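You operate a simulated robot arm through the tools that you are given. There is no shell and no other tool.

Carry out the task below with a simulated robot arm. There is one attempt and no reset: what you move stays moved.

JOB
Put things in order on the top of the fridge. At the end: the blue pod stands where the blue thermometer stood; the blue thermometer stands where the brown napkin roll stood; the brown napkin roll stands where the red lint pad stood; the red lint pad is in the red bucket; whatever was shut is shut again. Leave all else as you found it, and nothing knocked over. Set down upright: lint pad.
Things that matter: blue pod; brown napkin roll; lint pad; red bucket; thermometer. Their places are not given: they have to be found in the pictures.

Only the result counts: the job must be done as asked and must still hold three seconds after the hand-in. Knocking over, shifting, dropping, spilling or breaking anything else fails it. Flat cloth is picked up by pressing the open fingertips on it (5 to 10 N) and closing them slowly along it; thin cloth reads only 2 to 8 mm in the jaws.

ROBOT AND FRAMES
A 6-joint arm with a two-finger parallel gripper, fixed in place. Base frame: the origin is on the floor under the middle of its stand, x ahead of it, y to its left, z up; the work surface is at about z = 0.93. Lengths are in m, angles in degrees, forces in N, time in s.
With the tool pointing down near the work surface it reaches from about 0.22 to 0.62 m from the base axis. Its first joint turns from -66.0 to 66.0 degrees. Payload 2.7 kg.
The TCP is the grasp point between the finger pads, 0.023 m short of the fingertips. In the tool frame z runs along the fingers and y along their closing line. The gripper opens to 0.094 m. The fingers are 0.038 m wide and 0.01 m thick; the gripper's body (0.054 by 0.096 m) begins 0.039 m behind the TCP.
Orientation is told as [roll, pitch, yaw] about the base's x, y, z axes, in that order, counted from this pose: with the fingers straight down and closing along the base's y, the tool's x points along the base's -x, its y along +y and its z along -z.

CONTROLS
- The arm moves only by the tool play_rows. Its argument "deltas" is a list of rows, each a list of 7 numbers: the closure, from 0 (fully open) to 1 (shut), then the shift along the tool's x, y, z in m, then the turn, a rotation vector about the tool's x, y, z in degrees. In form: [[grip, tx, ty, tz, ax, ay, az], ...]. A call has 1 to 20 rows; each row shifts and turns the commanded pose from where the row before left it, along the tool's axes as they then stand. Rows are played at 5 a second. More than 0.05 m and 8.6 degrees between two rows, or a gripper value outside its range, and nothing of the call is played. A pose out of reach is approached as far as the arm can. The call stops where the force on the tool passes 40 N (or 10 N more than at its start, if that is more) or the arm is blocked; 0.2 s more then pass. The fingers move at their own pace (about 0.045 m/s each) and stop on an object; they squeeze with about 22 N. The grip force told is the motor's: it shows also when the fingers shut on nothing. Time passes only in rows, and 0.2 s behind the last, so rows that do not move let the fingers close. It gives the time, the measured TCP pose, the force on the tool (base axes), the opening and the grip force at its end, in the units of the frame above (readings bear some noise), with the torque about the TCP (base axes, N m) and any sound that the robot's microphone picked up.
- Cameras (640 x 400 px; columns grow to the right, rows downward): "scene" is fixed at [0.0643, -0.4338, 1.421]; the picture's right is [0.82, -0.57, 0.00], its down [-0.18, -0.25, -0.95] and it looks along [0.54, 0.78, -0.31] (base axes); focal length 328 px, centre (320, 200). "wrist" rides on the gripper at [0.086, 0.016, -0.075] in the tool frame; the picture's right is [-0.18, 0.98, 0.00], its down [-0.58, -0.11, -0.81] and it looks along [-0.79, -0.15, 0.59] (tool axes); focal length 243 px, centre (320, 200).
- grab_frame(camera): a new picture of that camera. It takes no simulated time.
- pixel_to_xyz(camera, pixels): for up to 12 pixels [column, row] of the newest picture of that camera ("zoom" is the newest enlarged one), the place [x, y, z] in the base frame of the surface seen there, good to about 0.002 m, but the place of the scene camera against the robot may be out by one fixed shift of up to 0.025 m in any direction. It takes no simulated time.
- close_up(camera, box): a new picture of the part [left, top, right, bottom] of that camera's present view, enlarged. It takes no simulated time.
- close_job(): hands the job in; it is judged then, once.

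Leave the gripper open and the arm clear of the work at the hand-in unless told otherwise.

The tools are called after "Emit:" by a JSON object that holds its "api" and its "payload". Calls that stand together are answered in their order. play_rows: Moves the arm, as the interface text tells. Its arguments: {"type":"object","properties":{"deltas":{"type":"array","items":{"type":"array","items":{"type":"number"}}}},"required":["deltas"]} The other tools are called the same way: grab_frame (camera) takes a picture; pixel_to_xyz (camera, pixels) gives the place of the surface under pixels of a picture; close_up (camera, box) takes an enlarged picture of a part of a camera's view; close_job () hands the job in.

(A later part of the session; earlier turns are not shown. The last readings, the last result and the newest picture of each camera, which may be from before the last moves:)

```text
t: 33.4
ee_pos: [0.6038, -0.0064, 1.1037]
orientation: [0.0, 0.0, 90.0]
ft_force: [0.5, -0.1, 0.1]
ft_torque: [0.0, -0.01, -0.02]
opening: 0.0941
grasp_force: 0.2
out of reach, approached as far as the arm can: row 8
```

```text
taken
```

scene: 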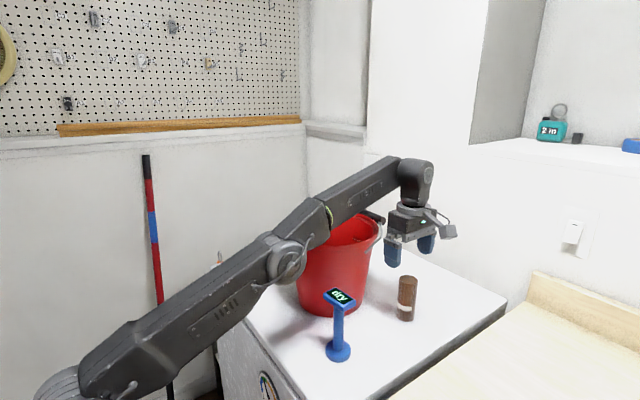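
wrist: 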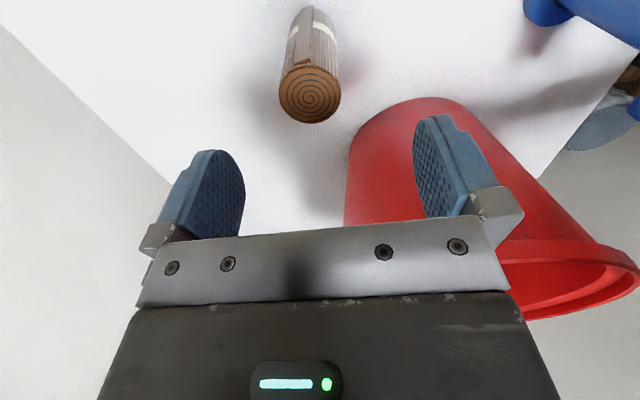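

The arm got to (0.604, -0.006, 1.104), just short, and a little lower it will reach. The arm is nearly stretched, though, so I'll check how high the forearm passes over the thermometer and the bail end before going lower.

Emit:
{"api": "pixel_to_xyz", "payload": {"camera": "scene", "pixels": [[285, 258], [300, 280], [270, 285], [330, 245], [345, 222], [365, 205], [385, 195], [400, 200], [415, 180], [360, 180], [250, 290], [200, 335]]}}

Emit:
{"api": "close_up", "payload": {"camera": "scene", "box": [240, 140, 480, 370]}}

Emit:
{"api": "pixel_to_xyz", "payload": {"camera": "wrist", "pixels": [[310, 95], [281, 95], [340, 95], [310, 70], [310, 121], [290, 60]]}}

```text
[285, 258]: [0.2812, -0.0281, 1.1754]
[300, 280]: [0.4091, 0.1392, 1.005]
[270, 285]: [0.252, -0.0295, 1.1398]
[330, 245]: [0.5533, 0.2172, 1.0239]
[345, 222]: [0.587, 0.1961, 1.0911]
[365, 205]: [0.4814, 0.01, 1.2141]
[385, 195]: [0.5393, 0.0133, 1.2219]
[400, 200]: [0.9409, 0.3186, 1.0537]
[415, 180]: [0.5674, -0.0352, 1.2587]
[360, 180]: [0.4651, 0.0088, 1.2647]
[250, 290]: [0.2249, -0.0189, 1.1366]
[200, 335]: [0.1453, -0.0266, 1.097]
```

```text
1.74 times, centred on (360, 255) of scene
```

zoom: 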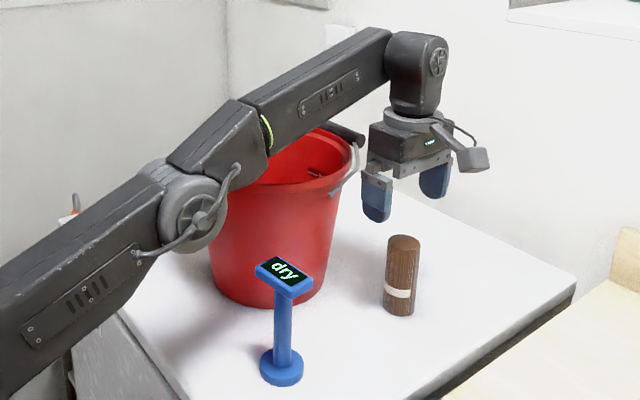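

```text
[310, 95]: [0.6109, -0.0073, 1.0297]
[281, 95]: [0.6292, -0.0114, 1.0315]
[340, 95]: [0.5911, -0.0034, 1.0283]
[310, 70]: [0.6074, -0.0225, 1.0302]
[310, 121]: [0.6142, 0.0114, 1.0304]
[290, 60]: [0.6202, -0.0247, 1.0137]
```

The roll's axis is confirmed at (0.611, -0.006). The forearm seems to lie a bit left of the arm's plane, over the bucket's right rim, so I'll measure its lower edge more closely in the enlarged picture.

Emit:
{"api": "pixel_to_xyz", "payload": {"camera": "zoom", "pixels": [[283, 140], [305, 128], [330, 114], [355, 102], [380, 90], [260, 100], [300, 78], [340, 55], [375, 35], [300, 68], [420, 105], [240, 165]]}}

```text
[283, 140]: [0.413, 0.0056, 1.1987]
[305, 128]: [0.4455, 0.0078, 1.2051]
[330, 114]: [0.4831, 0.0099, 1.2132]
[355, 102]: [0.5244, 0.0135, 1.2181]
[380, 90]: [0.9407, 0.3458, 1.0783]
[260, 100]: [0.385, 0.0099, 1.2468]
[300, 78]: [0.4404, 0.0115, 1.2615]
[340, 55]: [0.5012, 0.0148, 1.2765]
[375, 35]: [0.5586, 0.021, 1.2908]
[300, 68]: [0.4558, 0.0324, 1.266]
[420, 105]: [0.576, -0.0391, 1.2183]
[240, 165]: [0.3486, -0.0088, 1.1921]
```

The forearm lies left of the hand, at y about 0.02–0.08, with its lower edge at about 1.22. If I lowered straight down, it would come down to the rim and bail. Instead I'll lean the wrist to the right and inward, at yaw 70° with a 30° tilt about the closing line. The finger faces stay upright and the forearm moves away from the bucket. First I'll back off a little, then turn and tilt.

Emit:
{"api": "play_rows", "payload": {"deltas": [[0, 0.012, 0.017, -0.015, 0, 0, 0], [0, 0.012, 0.017, -0.015, 0, 0, 0], [0, 0, 0, 0, 0, 0, 6.67], [0, 0, 0, 0, 0, 0, 6.67], [0, 0, 0, 0, 0, 0, 6.66], [0, 0, 0, 0, 0, -7.5, 0], [0, 0, 0, 0, 0, -7.5, 0], [0, 0, 0, 0, 0, -7.5, 0], [0, 0, 0, 0, 0, -7.5, 0], [0, 0, 0, 0, 0, 0, 0]]}}

Emit:
{"api": "grab_frame", "payload": {"camera": "scene"}}

Emit:
{"api": "grab_frame", "payload": {"camera": "wrist"}}

```text
t: 35.6
ee_pos: [0.5685, -0.0291, 1.1362]
orientation: [-0.2, -30.2, 70.1]
ft_force: [0.3, 0.2, -0.7]
ft_torque: [0.04, 0.01, 0.0]
opening: 0.0937
grasp_force: 0.0
```

```text
taken
```

scene: 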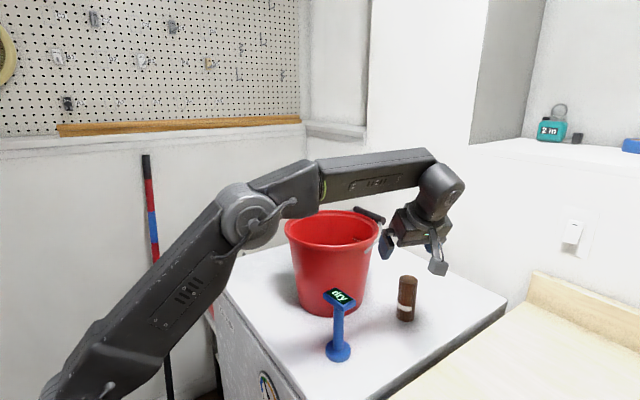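

```text
taken
```

wrist: 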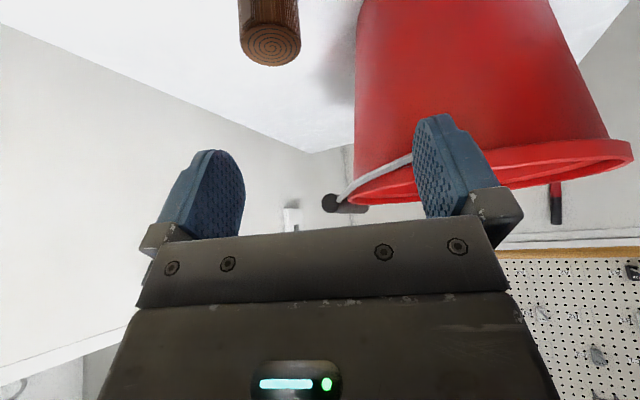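

The elbow now bends upward, the forearm is clear of the bucket, and the camera side points right. I'll move to just above the roll, (0.611, -0.006, 1.085).

Emit:
{"api": "play_rows", "payload": {"deltas": [[0, -0.002, -0.0107, 0.0208, 0, 0, 0], [0, -0.002, -0.0107, 0.0208, 0, 0, 0], [0, -0.0019, -0.0107, 0.0207, 0, 0, 0], [0, 0, 0, 0, 0, 0, 0]]}}

Emit:
{"api": "grab_frame", "payload": {"camera": "scene"}}

Emit:
{"api": "grab_frame", "payload": {"camera": "wrist"}}

```text
t: 36.6
ee_pos: [0.6112, -0.005, 1.0848]
orientation: [-0.1, -30.2, 70.1]
ft_force: [-1.5, -0.1, 0.8]
ft_torque: [0.0, 0.01, 0.01]
opening: 0.0939
grasp_force: 0.1
```

```text
taken
```

scene: 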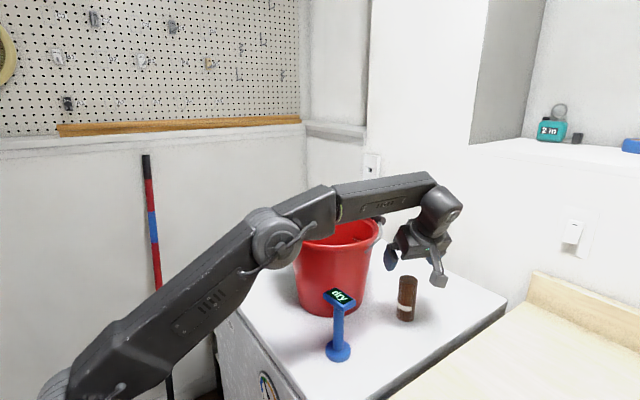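

```text
taken
```

wrist: 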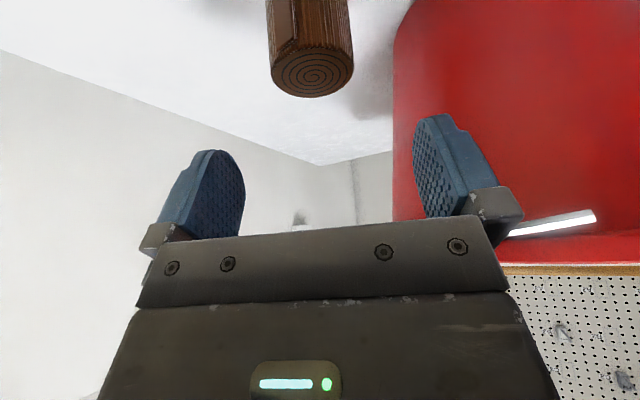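

The roll is centred between the fingers. I'll check the forearm's lower edge against the bail once more.

Emit:
{"api": "pixel_to_xyz", "payload": {"camera": "scene", "pixels": [[345, 216], [365, 211], [385, 208], [405, 205], [418, 203], [380, 221], [384, 217], [330, 232], [400, 230], [395, 240], [438, 215], [415, 250]]}}

Emit:
{"api": "close_up", "payload": {"camera": "scene", "box": [320, 160, 480, 330]}}

Emit:
{"api": "pixel_to_xyz", "payload": {"camera": "wrist", "pixels": [[311, 72], [273, 72], [350, 72], [311, 50], [311, 95], [510, 230], [595, 215]]}}

```text
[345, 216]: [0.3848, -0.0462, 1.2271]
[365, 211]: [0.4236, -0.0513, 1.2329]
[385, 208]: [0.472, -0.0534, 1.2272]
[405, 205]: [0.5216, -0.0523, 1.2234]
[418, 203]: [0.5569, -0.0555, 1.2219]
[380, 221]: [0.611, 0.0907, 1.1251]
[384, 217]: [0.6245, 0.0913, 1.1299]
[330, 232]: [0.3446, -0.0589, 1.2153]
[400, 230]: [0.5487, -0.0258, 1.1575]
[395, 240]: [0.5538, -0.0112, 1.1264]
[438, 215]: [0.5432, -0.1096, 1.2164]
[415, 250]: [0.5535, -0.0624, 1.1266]
```

```text
2.35 times, centred on (400, 245) of scene
```

zoom: 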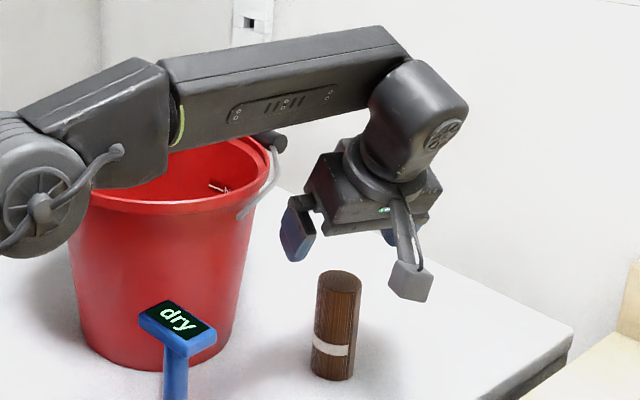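

```text
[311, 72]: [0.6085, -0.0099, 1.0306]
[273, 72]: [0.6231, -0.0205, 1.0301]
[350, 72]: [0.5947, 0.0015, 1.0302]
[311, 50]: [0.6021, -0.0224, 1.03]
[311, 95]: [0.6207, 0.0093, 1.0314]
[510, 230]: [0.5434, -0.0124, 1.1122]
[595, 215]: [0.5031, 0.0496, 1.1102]
```

The forearm's lower edge is at about 1.23 and its near face at y ≈ -0.04, so lowering 0.073 m keeps it above the rim. The roll's axis is (0.6105, -0.0065). I'll lower the open fingers around it to TCP z 1.012.

Emit:
{"api": "play_rows", "payload": {"deltas": [[0, 0.00945, 0, 0.01555, 0, 0, 0], [0, 0.00945, 0, 0.01555, 0, 0, 0], [0, 0.00945, 0, 0.01555, 0, 0, 0], [0, 0.00945, 0.0002, 0.01555, 0, 0, 0], [0, 0, 0, 0, 0, 0, 0]]}}

Emit:
{"api": "grab_frame", "payload": {"camera": "wrist"}}

Emit:
{"api": "close_up", "payload": {"camera": "scene", "box": [300, 160, 480, 330]}}

```text
t: 37.8
ee_pos: [0.6114, -0.0075, 1.0101]
orientation: [-0.2, -30.0, 70.0]
ft_force: [0.1, -0.5, 0.0]
ft_torque: [-0.02, 0.02, 0.0]
opening: 0.094
grasp_force: 0.1
```

```text
taken
```

wrist: 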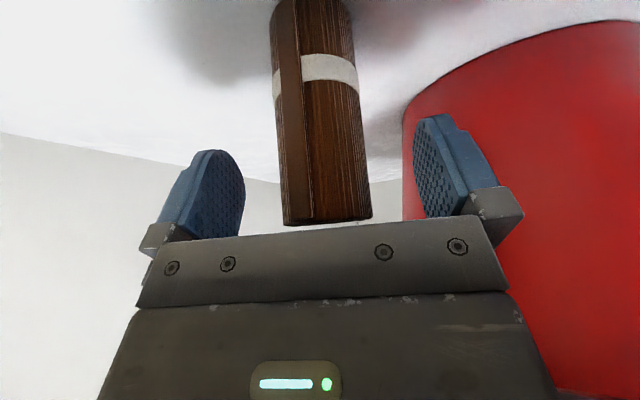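

```text
2.35 times, centred on (390, 245) of scene
```

zoom: 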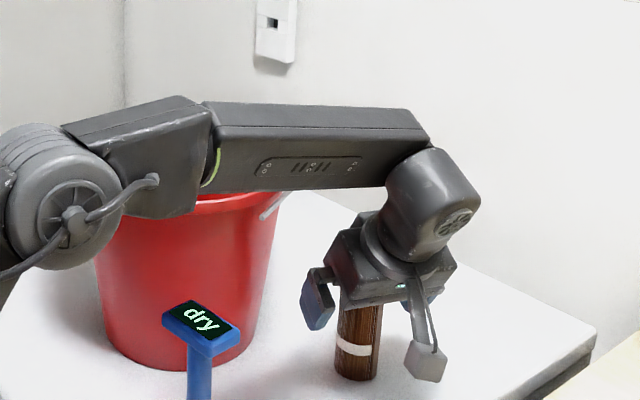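

No contact, with the roll between the fingers. I'll close in steps and watch the opening.

Emit:
{"api": "play_rows", "payload": {"deltas": [[0.25, 0, 0, 0, 0, 0, 0], [0.45, 0, 0, 0, 0, 0, 0], [0.6, 0, 0, 0, 0, 0, 0], [0.8, 0, 0, 0, 0, 0, 0], [1, 0, 0, 0, 0, 0, 0], [1, 0, 0, 0, 0, 0, 0], [1, 0, 0, 0, 0, 0, 0]]}}

Emit:
{"api": "grab_frame", "payload": {"camera": "wrist"}}

```text
t: 39.4
ee_pos: [0.6107, -0.0063, 1.0114]
orientation: [-0.2, -30.1, 70.1]
ft_force: [0.3, 0.7, 0.3]
ft_torque: [0.02, 0.07, -0.02]
opening: 0.0413
grasp_force: 22.2
```

```text
taken
```

wrist: 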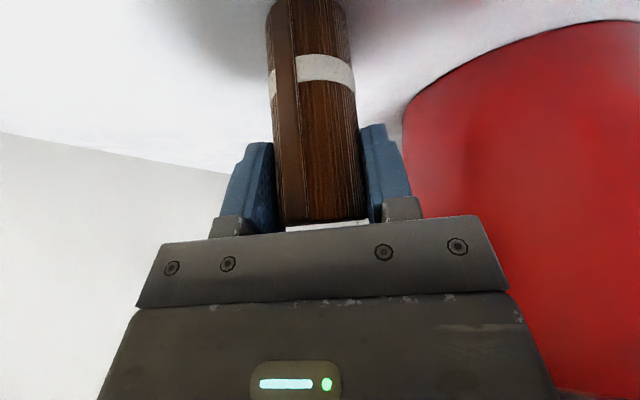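

Gripped at 0.041 m with 22 N. I'll lift straight up 0.06 m and check.

Emit:
{"api": "play_rows", "payload": {"deltas": [[1, -0.0025, 0, -0.00433, 0, 0, 0], [1, -0.005, 0, -0.00866, 0, 0, 0], [1, -0.01, 0, -0.0173, 0, 0, 0], [1, -0.0125, 0, -0.02165, 0, 0, 0], [1, 0, 0, 0, 0, 0, 0]]}}

Emit:
{"api": "grab_frame", "payload": {"camera": "wrist"}}

Emit:
{"api": "grab_frame", "payload": {"camera": "scene"}}

```text
t: 40.6
ee_pos: [0.6114, -0.0079, 1.0728]
orientation: [-0.1, -29.9, 70.1]
ft_force: [-0.4, 0.3, -1.0]
ft_torque: [0.01, 0.03, 0.0]
opening: 0.0409
grasp_force: 22.0
```

```text
taken
```

wrist: 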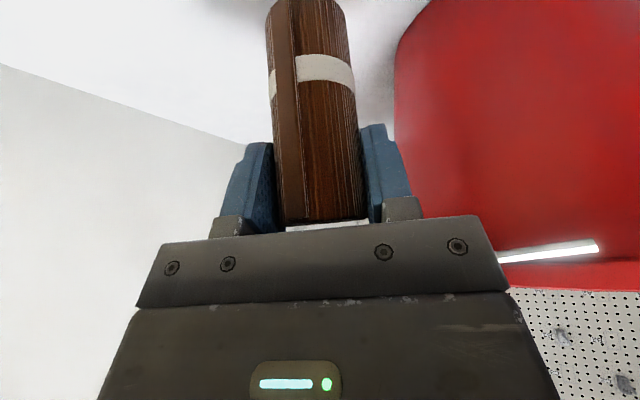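

```text
taken
```

scene: 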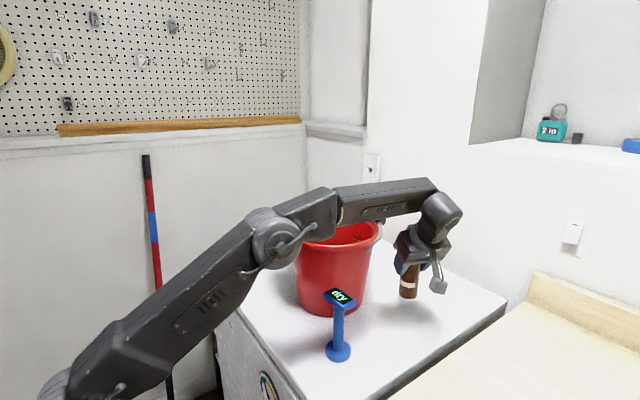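

The roll hangs upright and free of the surface. I'll back off and up past the thermometer to (0.40, -0.04, 1.235), keeping the roll's bottom well above it.

Emit:
{"api": "play_rows", "payload": {"deltas": [[1, 0.0009, 0.0124, -0.0303, 0, 0, 0], [1, 0.0009, 0.0124, -0.0303, 0, 0, 0], [1, 0.0009, 0.0125, -0.0302, 0, 0, 0], [1, 0.001, 0.0301, -0.0202, 0, 0, 0], [1, 0.001, 0.0301, -0.0202, 0, 0, 0], [1, 0.001, 0.0301, -0.0202, 0, 0, 0], [1, 0.001, 0.0301, -0.0202, 0, 0, 0], [1, 0.001, 0.0301, -0.0202, 0, 0, 0], [1, 0, 0, 0, 0, 0, 0]]}}

Emit:
{"api": "grab_frame", "payload": {"camera": "scene"}}

```text
t: 42.6
ee_pos: [0.3987, -0.0399, 1.2326]
orientation: [-0.1, -30.0, 70.1]
ft_force: [-0.1, 0.9, -2.0]
ft_torque: [0.0, 0.03, 0.0]
opening: 0.0412
grasp_force: 21.6
```

```text
taken
```

scene: 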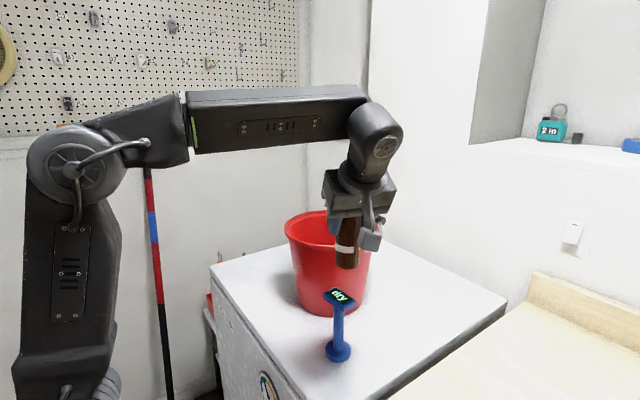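

Clear. Now I'll swing left in front of the bucket to (0.335, 0.28, 1.235).

Emit:
{"api": "play_rows", "payload": {"deltas": [[1, -0.0303, 0.0212, 0.0172, 0, 0, 0], [1, -0.0303, 0.0212, 0.0172, 0, 0, 0], [1, -0.0303, 0.0212, 0.0172, 0, 0, 0], [1, -0.0303, 0.0212, 0.0172, 0, 0, 0], [1, -0.0303, 0.0212, 0.0172, 0, 0, 0], [1, -0.0303, 0.0212, 0.0172, 0, 0, 0], [1, -0.0303, 0.0212, 0.0172, 0, 0, 0], [1, -0.0303, 0.0212, 0.0172, 0, 0, 0], [1, 0, 0, 0, 0, 0, 0]]}}

Emit:
{"api": "grab_frame", "payload": {"camera": "scene"}}

Emit:
{"api": "grab_frame", "payload": {"camera": "wrist"}}

```text
t: 44.6
ee_pos: [0.3346, 0.2815, 1.2354]
orientation: [-0.1, -29.9, 70.1]
ft_force: [-0.4, 0.0, -1.3]
ft_torque: [0.0, -0.01, -0.01]
opening: 0.0409
grasp_force: 22.0
```

```text
taken
```

scene: 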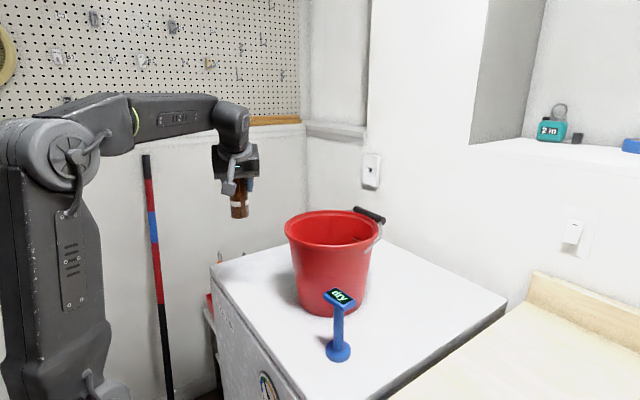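

```text
taken
```

wrist: 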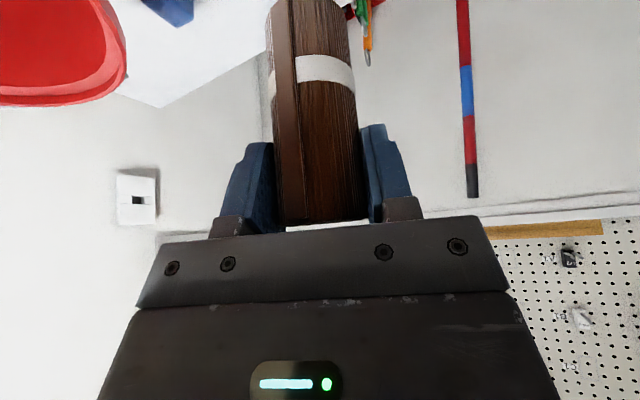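

The roll is over the left front. I'll check that it hangs straight before lowering.

Emit:
{"api": "close_up", "payload": {"camera": "scene", "box": [190, 140, 290, 230]}}

```text
4.44 times, centred on (240, 185) of scene
```

zoom: 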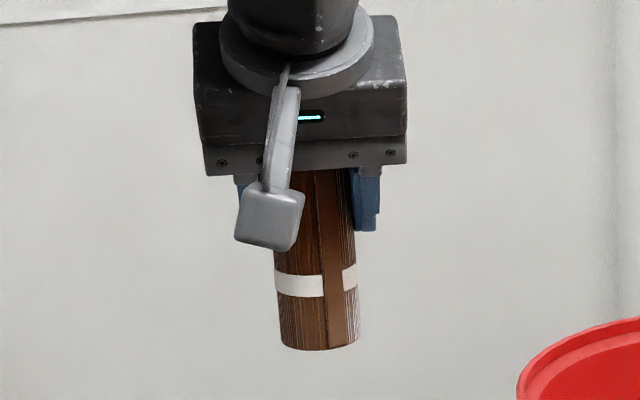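

It hangs straight. I'll move to above the lint pad's old place, (0.413, 0.3745, 1.10).

Emit:
{"api": "play_rows", "payload": {"deltas": [[1, -0.0052, -0.007, 0.0291, 0, 0, 0], [1, -0.0052, -0.007, 0.0291, 0, 0, 0], [1, -0.0052, -0.007, 0.0291, 0, 0, 0], [1, -0.0052, -0.007, 0.0291, 0, 0, 0], [1, -0.0052, -0.007, 0.0291, 0, 0, 0], [1, -0.0052, -0.007, 0.0289, 0, 0, 0], [1, 0, 0, 0, 0, 0, 0]]}}

Emit:
{"api": "grab_frame", "payload": {"camera": "scene"}}

Emit:
{"api": "grab_frame", "payload": {"camera": "wrist"}}

```text
t: 46.2
ee_pos: [0.4134, 0.3735, 1.099]
orientation: [-0.1, -30.0, 70.1]
ft_force: [-0.8, -0.1, -0.7]
ft_torque: [0.04, -0.01, 0.01]
opening: 0.0408
grasp_force: 22.5
```

```text
taken
```

scene: 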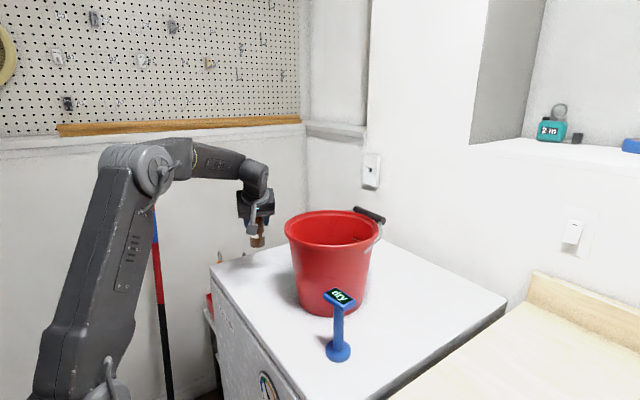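

```text
taken
```

wrist: 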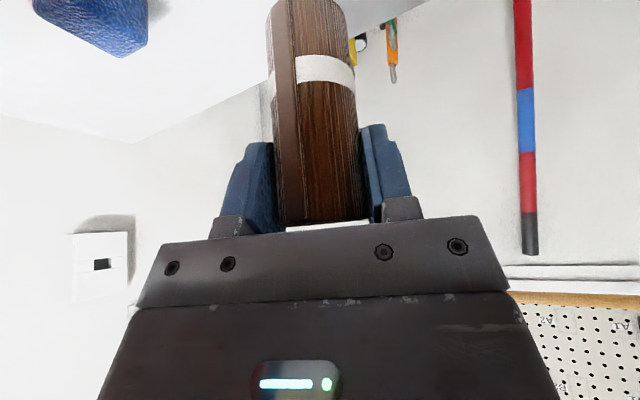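

It is over the right place. I'll lower 0.08 m to leave about 8 mm, then finish slowly.

Emit:
{"api": "play_rows", "payload": {"deltas": [[1, 0.0098, 0.0002, 0.0174, 0, 0, 0], [1, 0.0098, 0.0002, 0.0174, 0, 0, 0], [1, 0.0098, 0.0001, 0.0174, 0, 0, 0], [1, 0.0098, 0, 0.0174, 0, 0, 0], [1, 0, 0, 0, 0, 0, 0]]}}

```text
t: 47.4
ee_pos: [0.4126, 0.3734, 1.0192]
orientation: [-0.1, -30.0, 70.0]
ft_force: [-0.9, 0.0, -1.1]
ft_torque: [0.0, 0.0, 0.0]
opening: 0.0409
grasp_force: 21.9
```

Emit:
{"api": "play_rows", "payload": {"deltas": [[1, 0.0015, 0, 0.0026, 0, 0, 0], [1, 0.001, 0, 0.00173, 0, 0, 0], [1, 0.001, 0, 0.00173, 0, 0, 0], [1, 0, 0, 0, 0, 0, 0]]}}

```text
t: 48.4
ee_pos: [0.4127, 0.3751, 1.0122]
orientation: [-0.2, -30.1, 70.1]
ft_force: [-0.8, -0.2, -0.3]
ft_torque: [-0.01, -0.04, 0.0]
opening: 0.0411
grasp_force: 22.2
```

Not touching yet at 1.012. I'll take a few 1 mm steps.

Emit:
{"api": "play_rows", "payload": {"deltas": [[1, 0.0005, 0, 0.00087, 0, 0, 0], [1, 0.0005, 0, 0.00087, 0, 0, 0], [1, 0, 0, 0, 0, 0, 0]]}}

```text
t: 49.2
ee_pos: [0.4141, 0.3742, 1.0101]
orientation: [-0.2, -30.2, 70.1]
ft_force: [0.1, 0.1, 1.1]
ft_torque: [0.02, 0.07, 0.04]
opening: 0.041
grasp_force: 21.9
```

Emit:
{"api": "play_rows", "payload": {"deltas": [[1, 0.0005, 0, 0.00087, 0, 0, 0], [1, 0, 0, 0, 0, 0, 0]]}}

Emit:
{"api": "close_up", "payload": {"camera": "scene", "box": [200, 200, 320, 300]}}

```text
t: 49.8
ee_pos: [0.4128, 0.3748, 1.0108]
orientation: [-0.1, -30.1, 70.1]
ft_force: [-2.2, -1.6, 8.1]
ft_torque: [-0.14, 0.3, -0.02]
opening: 0.0408
grasp_force: 21.8
```

```text
4.00 times, centred on (260, 250) of scene
```

zoom: 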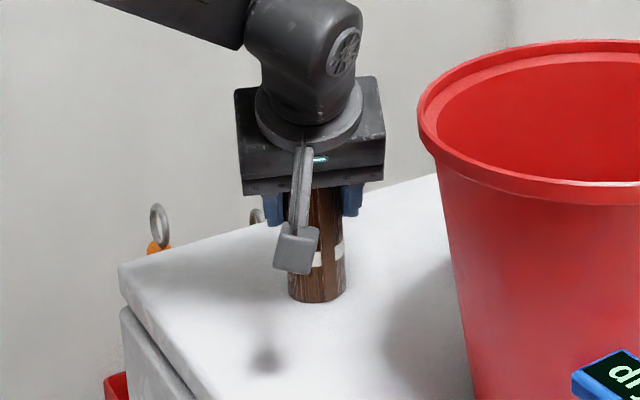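

The roll now stands on the surface, with contact at 8 N. I'll open the fingers gradually.

Emit:
{"api": "play_rows", "payload": {"deltas": [[0.52, 0, 0, 0, 0, 0, 0], [0.45, 0, 0, 0, 0, 0, 0], [0.3, 0, 0, 0, 0, 0, 0], [0, 0, 0, 0, 0, 0, 0], [0, 0, 0, 0, 0, 0, 0], [0, 0, 0, 0, 0, 0, 0]]}}

Emit:
{"api": "grab_frame", "payload": {"camera": "wrist"}}

```text
t: 51.2
ee_pos: [0.4135, 0.3743, 1.0105]
orientation: [0.0, -30.1, 70.0]
ft_force: [-0.4, -0.6, -0.1]
ft_torque: [0.0, 0.01, -0.01]
opening: 0.094
grasp_force: 0.0
```

```text
taken
```

wrist: 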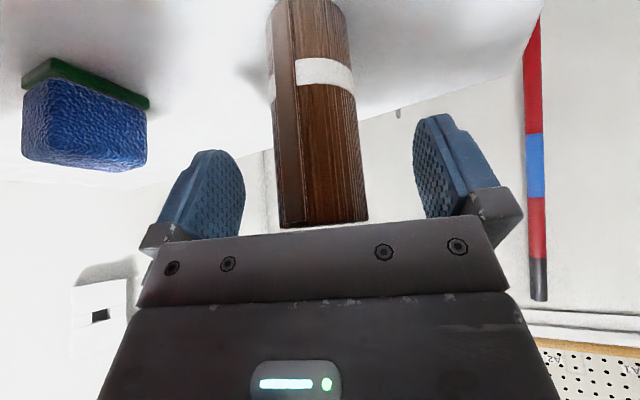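

The roll stands free at the lint pad's old place. I'll draw the hand straight up to about 1.23, clear of the roll.

Emit:
{"api": "play_rows", "payload": {"deltas": [[0, -0.005, 0, -0.00866, 0, 0, 0], [0, -0.01, 0, -0.0173, 0, 0, 0], [0, -0.015, 0, -0.026, 0, 0, 0], [0, -0.02, 0, -0.0346, 0, 0, 0], [0, -0.02, 0, -0.0346, 0, 0, 0], [0, -0.02, 0, -0.0346, 0, 0, 0], [0, -0.02, 0, -0.0346, 0, 0, 0], [0, 0, 0, 0, 0, 0, 0]]}}

Emit:
{"api": "grab_frame", "payload": {"camera": "scene"}}

```text
t: 53.0
ee_pos: [0.4134, 0.3749, 1.2301]
orientation: [-0.1, -30.0, 69.9]
ft_force: [0.2, 0.2, 0.5]
ft_torque: [0.01, -0.01, 0.01]
opening: 0.0939
grasp_force: 0.1
```

```text
taken
```

scene: 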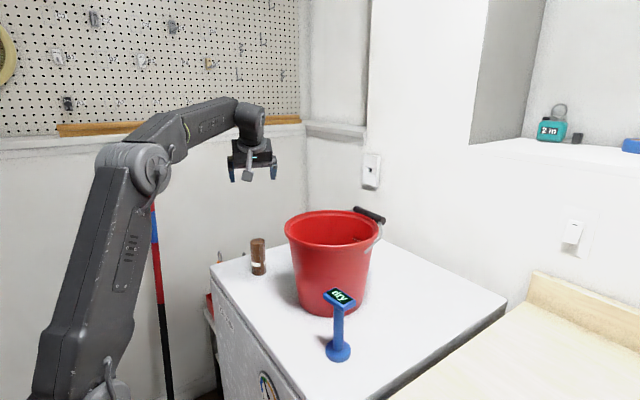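

The roll stands upright at (258,257) in the scene view. Next is the thermometer. I'll swing back right in front of the bucket, high up, and turn the yaw to 93.5° to line the fingers up with the head's narrow sides.

Emit:
{"api": "play_rows", "payload": {"deltas": [[0, 0.0245, 0.0102, -0.0156, 0, 0, 0], [0, 0.0245, 0.0102, -0.0156, 0, 0, 0], [0, 0.0245, 0.0102, -0.0156, 0, 0, 0], [0, 0.0245, 0.0102, -0.0156, 0, 0, 0], [0, 0.0332, -0.0182, -0.0175, 0, 0, 0], [0, 0.0332, -0.0182, -0.0175, 0, 0, 0], [0, 0.0332, -0.0182, -0.0175, 0, 0, 0], [0, 0.0332, -0.0182, -0.0175, 0, 0, 0], [0, 0.0332, -0.0182, -0.0175, 0, 0, 0], [0, 0.0332, -0.0182, -0.0175, 0, 0, 0], [0, 0.0332, -0.0182, -0.0175, 0, 0, 0], [0, 0, 0, 0, -3.917, 0, -6.783], [0, 0, 0, 0, -3.917, 0, -6.783], [0, 0, 0, 0, -3.917, 0, -6.783], [0, 0, 0, 0, 0, 0, 0]]}}

Emit:
{"api": "grab_frame", "payload": {"camera": "scene"}}

Emit:
{"api": "grab_frame", "payload": {"camera": "wrist"}}

```text
t: 56.2
ee_pos: [0.3667, -0.0109, 1.2259]
orientation: [-0.1, -30.1, 93.7]
ft_force: [-0.5, -0.7, -0.4]
ft_torque: [-0.01, 0.01, 0.04]
opening: 0.0941
grasp_force: 0.0
```

```text
taken
```

scene: 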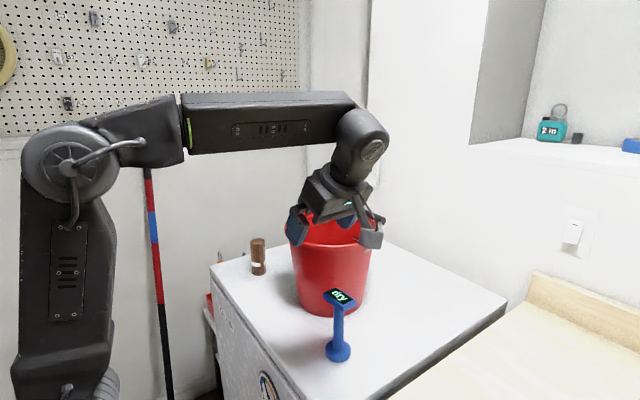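

```text
taken
```

wrist: 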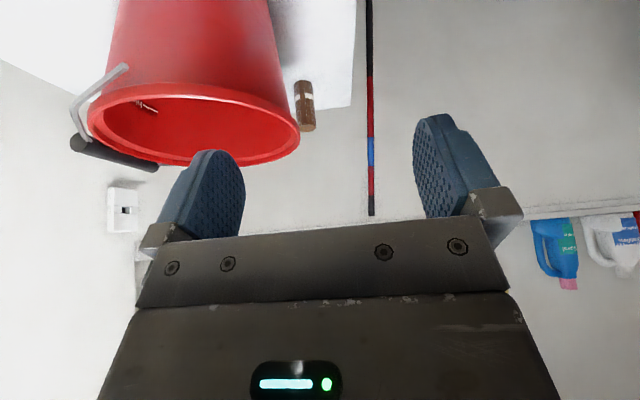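

Orientation is right: yaw 93.7°, tilt -30°. I'll move to above the thermometer's head, (0.4095, -0.005, 1.125), and look.

Emit:
{"api": "play_rows", "payload": {"deltas": [[0, 0.0119, -0.0108, 0.0222, 0, 0, 0], [0, 0.0119, -0.0108, 0.0222, 0, 0, 0], [0, 0.0119, -0.0108, 0.0222, 0, 0, 0], [0, 0.0119, -0.0108, 0.0223, 0, 0, 0], [0, 0, 0, 0, 0, 0, 0]]}}

Emit:
{"api": "grab_frame", "payload": {"camera": "wrist"}}

Emit:
{"api": "close_up", "payload": {"camera": "scene", "box": [270, 190, 430, 370]}}

```text
t: 57.4
ee_pos: [0.4068, -0.0055, 1.1222]
orientation: [-0.1, -30.0, 93.6]
ft_force: [-0.3, -0.4, -0.2]
ft_torque: [-0.01, -0.01, 0.0]
opening: 0.0941
grasp_force: 0.0
```

```text
taken
```

wrist: 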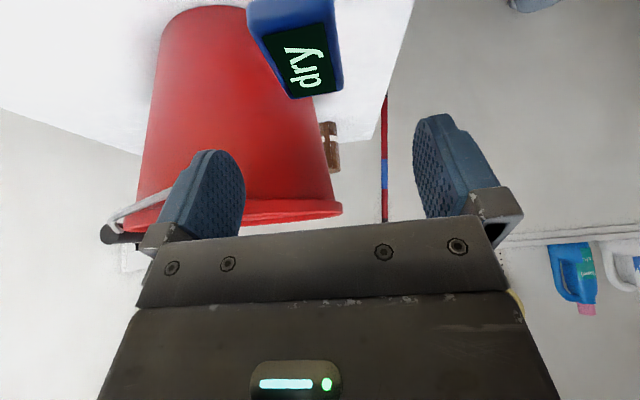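

```text
2.22 times, centred on (350, 280) of scene
```

zoom: 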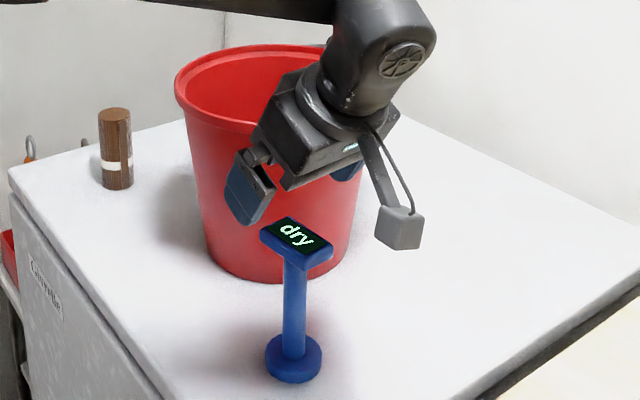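

Now the head shows near the top of the wrist view at (295,50). I'll measure its corners here.

Emit:
{"api": "pixel_to_xyz", "payload": {"camera": "wrist", "pixels": [[262, 40], [333, 25], [340, 88], [291, 96], [300, 60], [252, 10], [262, 60], [342, 60], [275, 5]]}}

Emit:
{"api": "close_up", "payload": {"camera": "wrist", "box": [230, 0, 374, 110]}}

```text
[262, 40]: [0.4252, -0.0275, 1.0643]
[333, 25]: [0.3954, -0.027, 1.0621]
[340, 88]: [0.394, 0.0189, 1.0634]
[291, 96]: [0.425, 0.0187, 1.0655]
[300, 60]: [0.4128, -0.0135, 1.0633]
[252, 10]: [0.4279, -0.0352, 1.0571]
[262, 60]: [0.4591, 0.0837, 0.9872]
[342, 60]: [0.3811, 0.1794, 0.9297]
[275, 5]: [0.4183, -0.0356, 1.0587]
```

```text
3.64 times, centred on (302, 55) of wrist
```

zoom: 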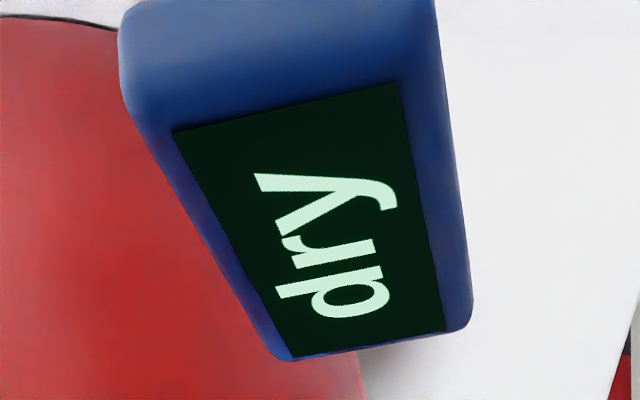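

The head's centre is (0.410, -0.005) with its top at 1.064. I'll lower the open fingers around it to TCP z 1.052.

Emit:
{"api": "play_rows", "payload": {"deltas": [[0, 0.0087, -0.0009, 0.0152, 0, 0, 0], [0, 0.0087, -0.0009, 0.0152, 0, 0, 0], [0, 0.0087, -0.0008, 0.0152, 0, 0, 0], [0, 0.0087, -0.0008, 0.0152, 0, 0, 0], [0, 0, 0, 0, 0, 0, 0]]}}

Emit:
{"api": "grab_frame", "payload": {"camera": "wrist"}}

Emit:
{"api": "close_up", "payload": {"camera": "scene", "box": [270, 210, 430, 370]}}

```text
t: 58.6
ee_pos: [0.4112, -0.005, 1.0529]
orientation: [0.0, -30.2, 93.7]
ft_force: [-0.2, 0.9, 1.7]
ft_torque: [0.01, 0.02, 0.01]
opening: 0.0941
grasp_force: 0.1
```

```text
taken
```

wrist: 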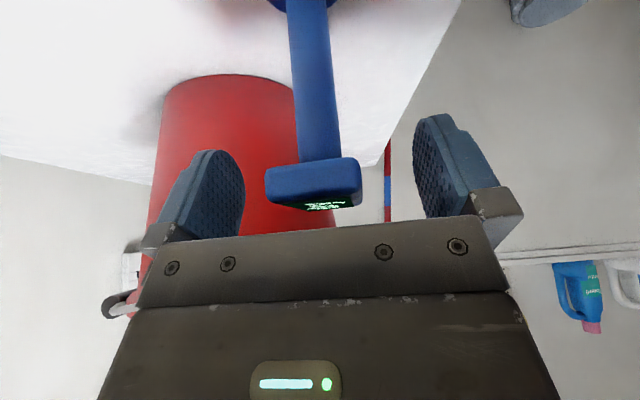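

```text
2.50 times, centred on (350, 290) of scene
```

zoom: 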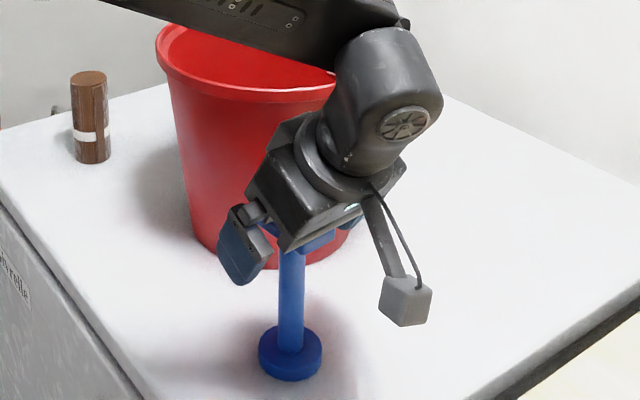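

The head is between the fingers with no contact. I'll close in steps.

Emit:
{"api": "play_rows", "payload": {"deltas": [[0.25, 0, 0, 0, 0, 0, 0], [0.45, 0, 0, 0, 0, 0, 0], [0.6, 0, 0, 0, 0, 0, 0], [0.75, 0, 0, 0, 0, 0, 0], [1, 0, 0, 0, 0, 0, 0], [1, 0, 0, 0, 0, 0, 0], [1, 0, 0, 0, 0, 0, 0]]}}

Emit:
{"api": "grab_frame", "payload": {"camera": "wrist"}}

```text
t: 60.2
ee_pos: [0.4112, -0.0053, 1.0539]
orientation: [-0.1, -30.0, 93.6]
ft_force: [-0.4, 0.1, 0.9]
ft_torque: [0.04, 0.04, 0.01]
opening: 0.0356
grasp_force: 21.8
```

```text
taken
```

wrist: 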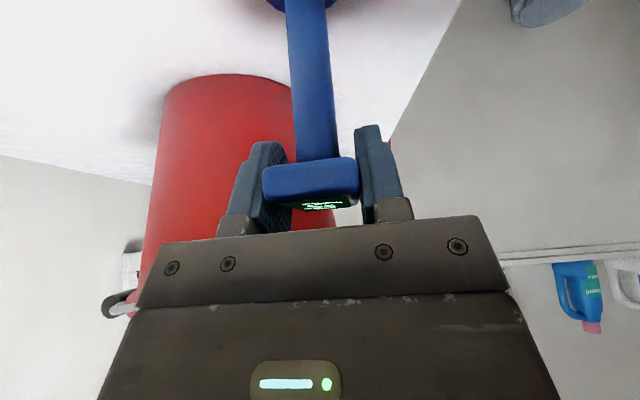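

Gripped at 0.0356 m with 22 N. I'll lift 0.03 m slowly and check that it hangs straight.

Emit:
{"api": "play_rows", "payload": {"deltas": [[1, -0.0025, 0, -0.00433, 0, 0, 0], [1, -0.005, 0, -0.00866, 0, 0, 0], [1, -0.0075, 0, -0.013, 0, 0, 0], [1, 0, 0, 0, 0, 0, 0], [1, 0, 0, 0, 0, 0, 0]]}}

Emit:
{"api": "grab_frame", "payload": {"camera": "wrist"}}

Emit:
{"api": "close_up", "payload": {"camera": "scene", "box": [270, 210, 430, 370]}}

```text
t: 61.4
ee_pos: [0.4121, -0.0032, 1.0838]
orientation: [0.0, -30.0, 93.6]
ft_force: [-0.8, 0.2, -2.0]
ft_torque: [0.0, 0.03, 0.0]
opening: 0.0357
grasp_force: 21.8
```

```text
taken
```

wrist: 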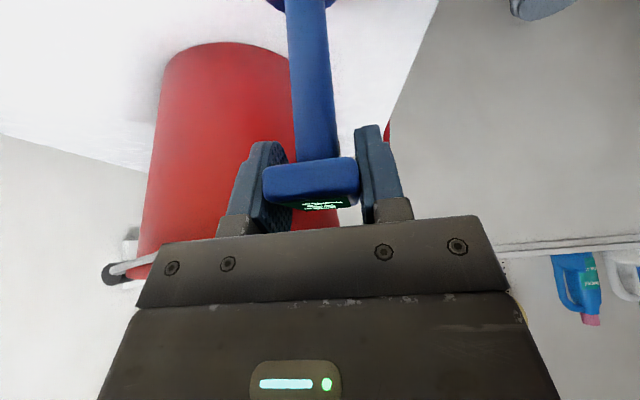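

```text
2.50 times, centred on (350, 290) of scene
```

zoom: 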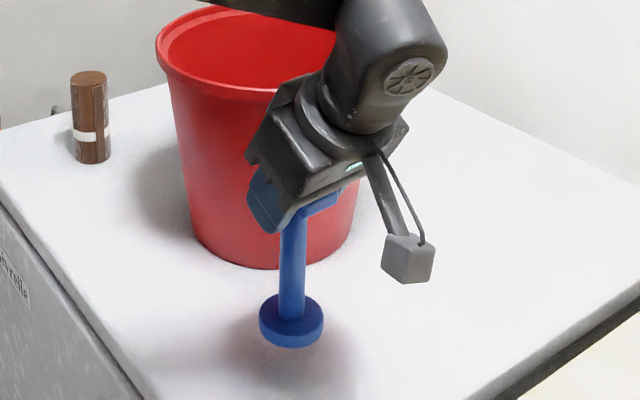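

The thermometer hangs upright and free. I'll turn back to yaw 70° and carry it at low height to (0.56, -0.035), passing to the right of the bail end.

Emit:
{"api": "play_rows", "payload": {"deltas": [[1, 0, 0, 0, 3.933, 0, 6.813], [1, 0, 0, 0, 3.933, 0, 6.813], [1, 0, 0, 0, 3.933, 0, 6.813], [1, -0.0047, -0.03, 0.0002, 0, 0, 0], [1, -0.0047, -0.03, 0.0002, 0, 0, 0], [1, -0.0047, -0.03, 0.0002, 0, 0, 0], [1, -0.0047, -0.03, 0.0002, 0, 0, 0], [1, -0.0047, -0.03, 0.0002, 0, 0, 0], [1, 0, 0, 0, 0, 0, 0]]}}

Emit:
{"api": "grab_frame", "payload": {"camera": "wrist"}}

Emit:
{"api": "grab_frame", "payload": {"camera": "scene"}}

```text
t: 63.4
ee_pos: [0.5601, -0.0363, 1.0951]
orientation: [0.0, -30.0, 69.9]
ft_force: [0.2, 0.5, -1.4]
ft_torque: [-0.01, -0.02, -0.03]
opening: 0.0355
grasp_force: 21.6
```

```text
taken
```

wrist: 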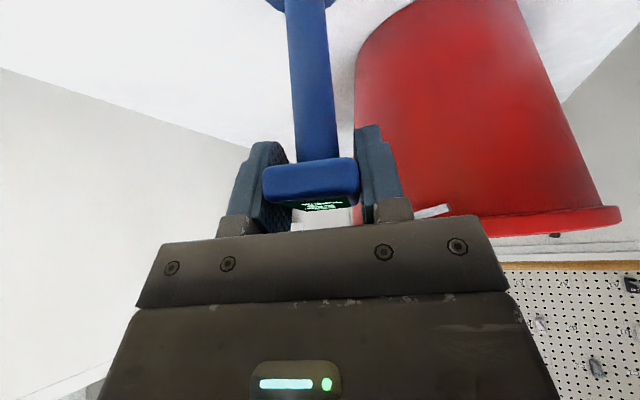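

```text
taken
```

scene: 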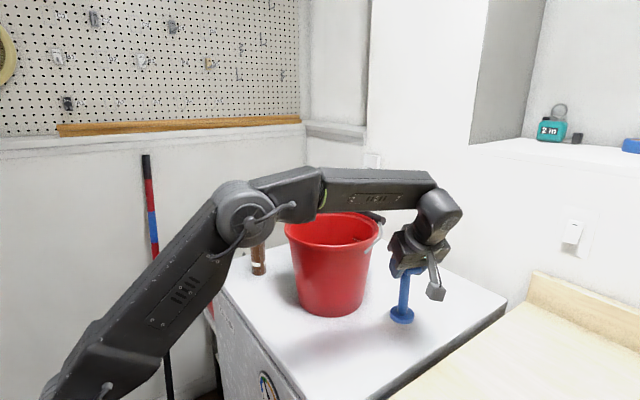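

Clear of the bail end. I'll move to directly above the roll's old place, (0.6105, -0.0065, 1.075), with the foot about 0.02 m above the surface.

Emit:
{"api": "play_rows", "payload": {"deltas": [[1, -0.0098, -0.0124, 0.0134, 0, 0, 0], [1, -0.0098, -0.0124, 0.0134, 0, 0, 0], [1, -0.0098, -0.0123, 0.0133, 0, 0, 0], [1, 0, 0, 0, 0, 0, 0]]}}

Emit:
{"api": "close_up", "payload": {"camera": "scene", "box": [330, 180, 490, 340]}}

```text
t: 64.4
ee_pos: [0.6114, -0.0068, 1.076]
orientation: [0.0, -30.0, 69.9]
ft_force: [0.6, -1.3, -2.1]
ft_torque: [-0.01, 0.02, 0.03]
opening: 0.0359
grasp_force: 22.1
```

```text
2.50 times, centred on (410, 260) of scene
```

zoom: 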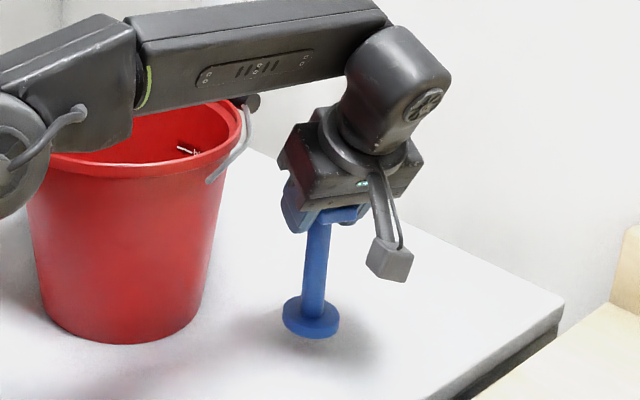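

It hangs straight above the spot. I'll lower 0.018 m, then 1–2 mm steps until contact.

Emit:
{"api": "play_rows", "payload": {"deltas": [[1, 0.0045, 0, 0.0078, 0, 0, 0], [1, 0.0045, 0, 0.0078, 0, 0, 0], [1, 0, 0, 0, 0, 0, 0]]}}

Emit:
{"api": "play_rows", "payload": {"deltas": [[1, 0.001, 0, 0.00173, 0, 0, 0], [1, 0, 0, 0, 0, 0, 0]]}}

```text
t: 65.2
ee_pos: [0.6087, -0.0065, 1.0569]
orientation: [0.0, -30.0, 69.9]
ft_force: [0.5, 0.0, -1.3]
ft_torque: [-0.02, 0.02, -0.02]
opening: 0.0355
grasp_force: 21.8
```

```text
t: 65.8
ee_pos: [0.6107, -0.0067, 1.0552]
orientation: [-0.1, -30.0, 70.0]
ft_force: [-0.3, 0.0, -1.8]
ft_torque: [0.02, -0.02, 0.02]
opening: 0.0357
grasp_force: 22.1
```

Emit:
{"api": "play_rows", "payload": {"deltas": [[1, 0.0005, 0, 0.00087, 0, 0, 0], [1, 0.0005, 0, 0.00087, 0, 0, 0], [1, 0, 0, 0, 0, 0, 0]]}}

```text
t: 66.6
ee_pos: [0.61, -0.0056, 1.053]
orientation: [-0.1, -29.9, 70.0]
ft_force: [-1.2, -0.8, 3.0]
ft_torque: [-0.18, 0.08, -0.04]
opening: 0.0358
grasp_force: 21.4
```

Contact: the vertical force went from -1.8 to +3.0 N. I'll open the fingers gradually.

Emit:
{"api": "play_rows", "payload": {"deltas": [[0.58, 0, 0, 0, 0, 0, 0], [0.5, 0, 0, 0, 0, 0, 0], [0.4, 0, 0, 0, 0, 0, 0], [0.2, 0, 0, 0, 0, 0, 0], [0.1, 0, 0, 0, 0, 0, 0], [0.1, 0, 0, 0, 0, 0, 0]]}}

Emit:
{"api": "grab_frame", "payload": {"camera": "wrist"}}

Emit:
{"api": "close_up", "payload": {"camera": "scene", "box": [330, 180, 490, 340]}}

```text
t: 68.0
ee_pos: [0.61, -0.0059, 1.0524]
orientation: [-0.1, -30.0, 70.0]
ft_force: [-0.7, 0.7, -0.2]
ft_torque: [0.0, -0.01, 0.0]
opening: 0.0846
grasp_force: 0.1
```

```text
taken
```

wrist: 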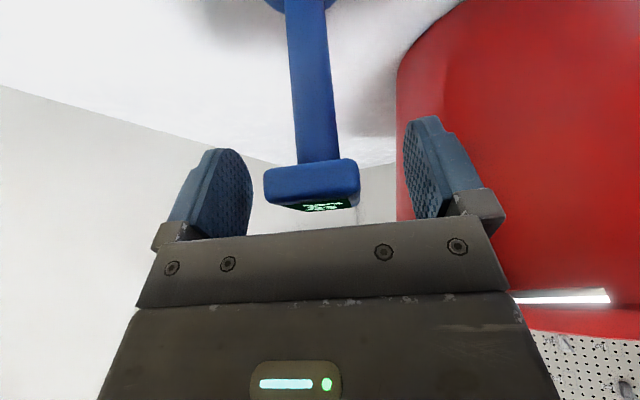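

```text
2.50 times, centred on (410, 260) of scene
```

zoom: 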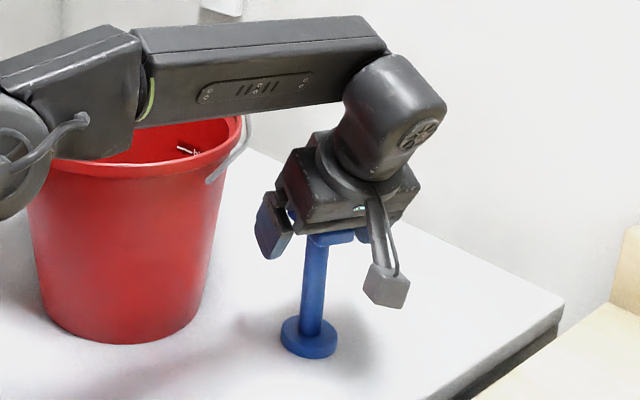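

The thermometer stands free. I'll go straight up 0.07 m, then back and up to a high place nearer the base.

Emit:
{"api": "play_rows", "payload": {"deltas": [[0.1, -0.005, 0, -0.00866, 0, 0, 0], [0.1, -0.01, 0, -0.0173, 0, 0, 0], [0.1, -0.01, 0, -0.0173, 0, 0, 0], [0.1, -0.01, 0, -0.0173, 0, 0, 0], [0.1, 0, 0, 0, 0, 0, 0]]}}

Emit:
{"api": "grab_frame", "payload": {"camera": "scene"}}

```text
t: 69.2
ee_pos: [0.6101, -0.0074, 1.1241]
orientation: [0.1, -30.0, 70.0]
ft_force: [-0.5, -0.9, -0.3]
ft_torque: [-0.01, -0.02, 0.0]
opening: 0.0846
grasp_force: 0.0
```

```text
taken
```

scene: 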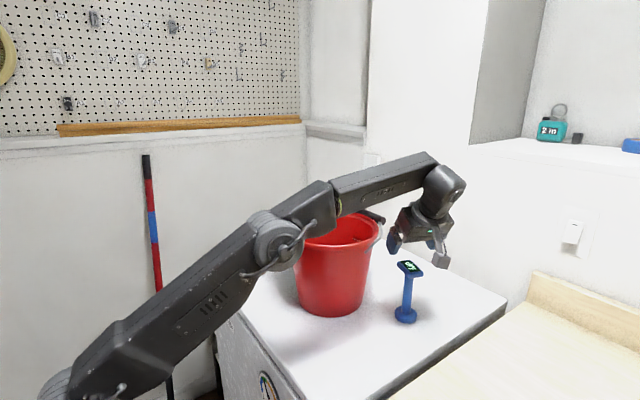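

The thermometer stands upright at the roll's old place (407,290). The pod is next. Its reach is 0.645 m, and the napkin roll now stands in front of it, so the camera must not hang towards the base. I'll grip the pod with the hand turned to about 174°, camera on the far side, and the wrist leaning 15° back towards the base. First I'll go back to (0.40, -0.03, 1.22) and remove the tilt.

Emit:
{"api": "play_rows", "payload": {"deltas": [[0, 0.0055, 0.0316, -0.0216, 0, 0, 0], [0, 0.0055, 0.0316, -0.0216, 0, 0, 0], [0, 0.0055, 0.0316, -0.0216, 0, 0, 0], [0, 0.0055, 0.0316, -0.0216, 0, 0, 0], [0, 0.0055, 0.0316, -0.0216, 0, 0, 0], [0, 0.0055, 0.0316, -0.0216, 0, 0, 0], [0, 0, 0, 0, 0, 7.5, 0], [0, 0, 0, 0, 0, 7.5, 0], [0, 0, 0, 0, 0, 7.5, 0], [0, 0, 0, 0, 0, 7.5, 0], [0, 0, 0, 0, 0, 0, 0]]}}

Emit:
{"api": "grab_frame", "payload": {"camera": "scene"}}

```text
t: 71.6
ee_pos: [0.4004, -0.0286, 1.219]
orientation: [-0.1, 0.1, 69.8]
ft_force: [0.3, -0.7, 0.4]
ft_torque: [-0.02, 0.04, 0.01]
opening: 0.0941
grasp_force: 0.0
```

```text
taken
```

scene: 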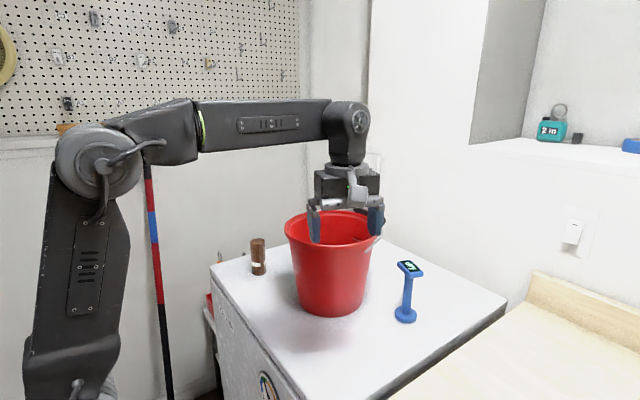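

Everything still stands. I'll turn the hand on from 70° to about 174°.

Emit:
{"api": "play_rows", "payload": {"deltas": [[0, 0, 0, 0, 0, 0, -8], [0, 0, 0, 0, 0, 0, -8], [0, 0, 0, 0, 0, 0, -8], [0, 0, 0, 0, 0, 0, -8], [0, 0, 0, 0, 0, 0, -8], [0, 0, 0, 0, 0, 0, -8], [0, 0, 0, 0, 0, 0, -8], [0, 0, 0, 0, 0, 0, -8], [0, 0, 0, 0, 0, 0, -8], [0, 0, 0, 0, 0, 0, -8], [0, 0, 0, 0, 0, 0, -8], [0, 0, 0, 0, 0, 0, -8], [0, 0, 0, 0, 0, 0, -8], [0, 0, 0, 0, 0, 0, 0]]}}

Emit:
{"api": "pixel_to_xyz", "payload": {"camera": "scene", "pixels": [[405, 316], [410, 266], [258, 242], [258, 270]]}}

```text
t: 74.6
ee_pos: [0.4001, -0.0284, 1.2183]
orientation: [0.0, 0.1, 174.1]
ft_force: [0.8, -0.8, 0.4]
ft_torque: [0.01, 0.02, 0.02]
opening: 0.0943
grasp_force: 0.1
```

```text
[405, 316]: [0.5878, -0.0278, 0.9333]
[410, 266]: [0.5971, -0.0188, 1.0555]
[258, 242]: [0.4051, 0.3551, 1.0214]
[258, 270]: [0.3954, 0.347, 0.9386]
```

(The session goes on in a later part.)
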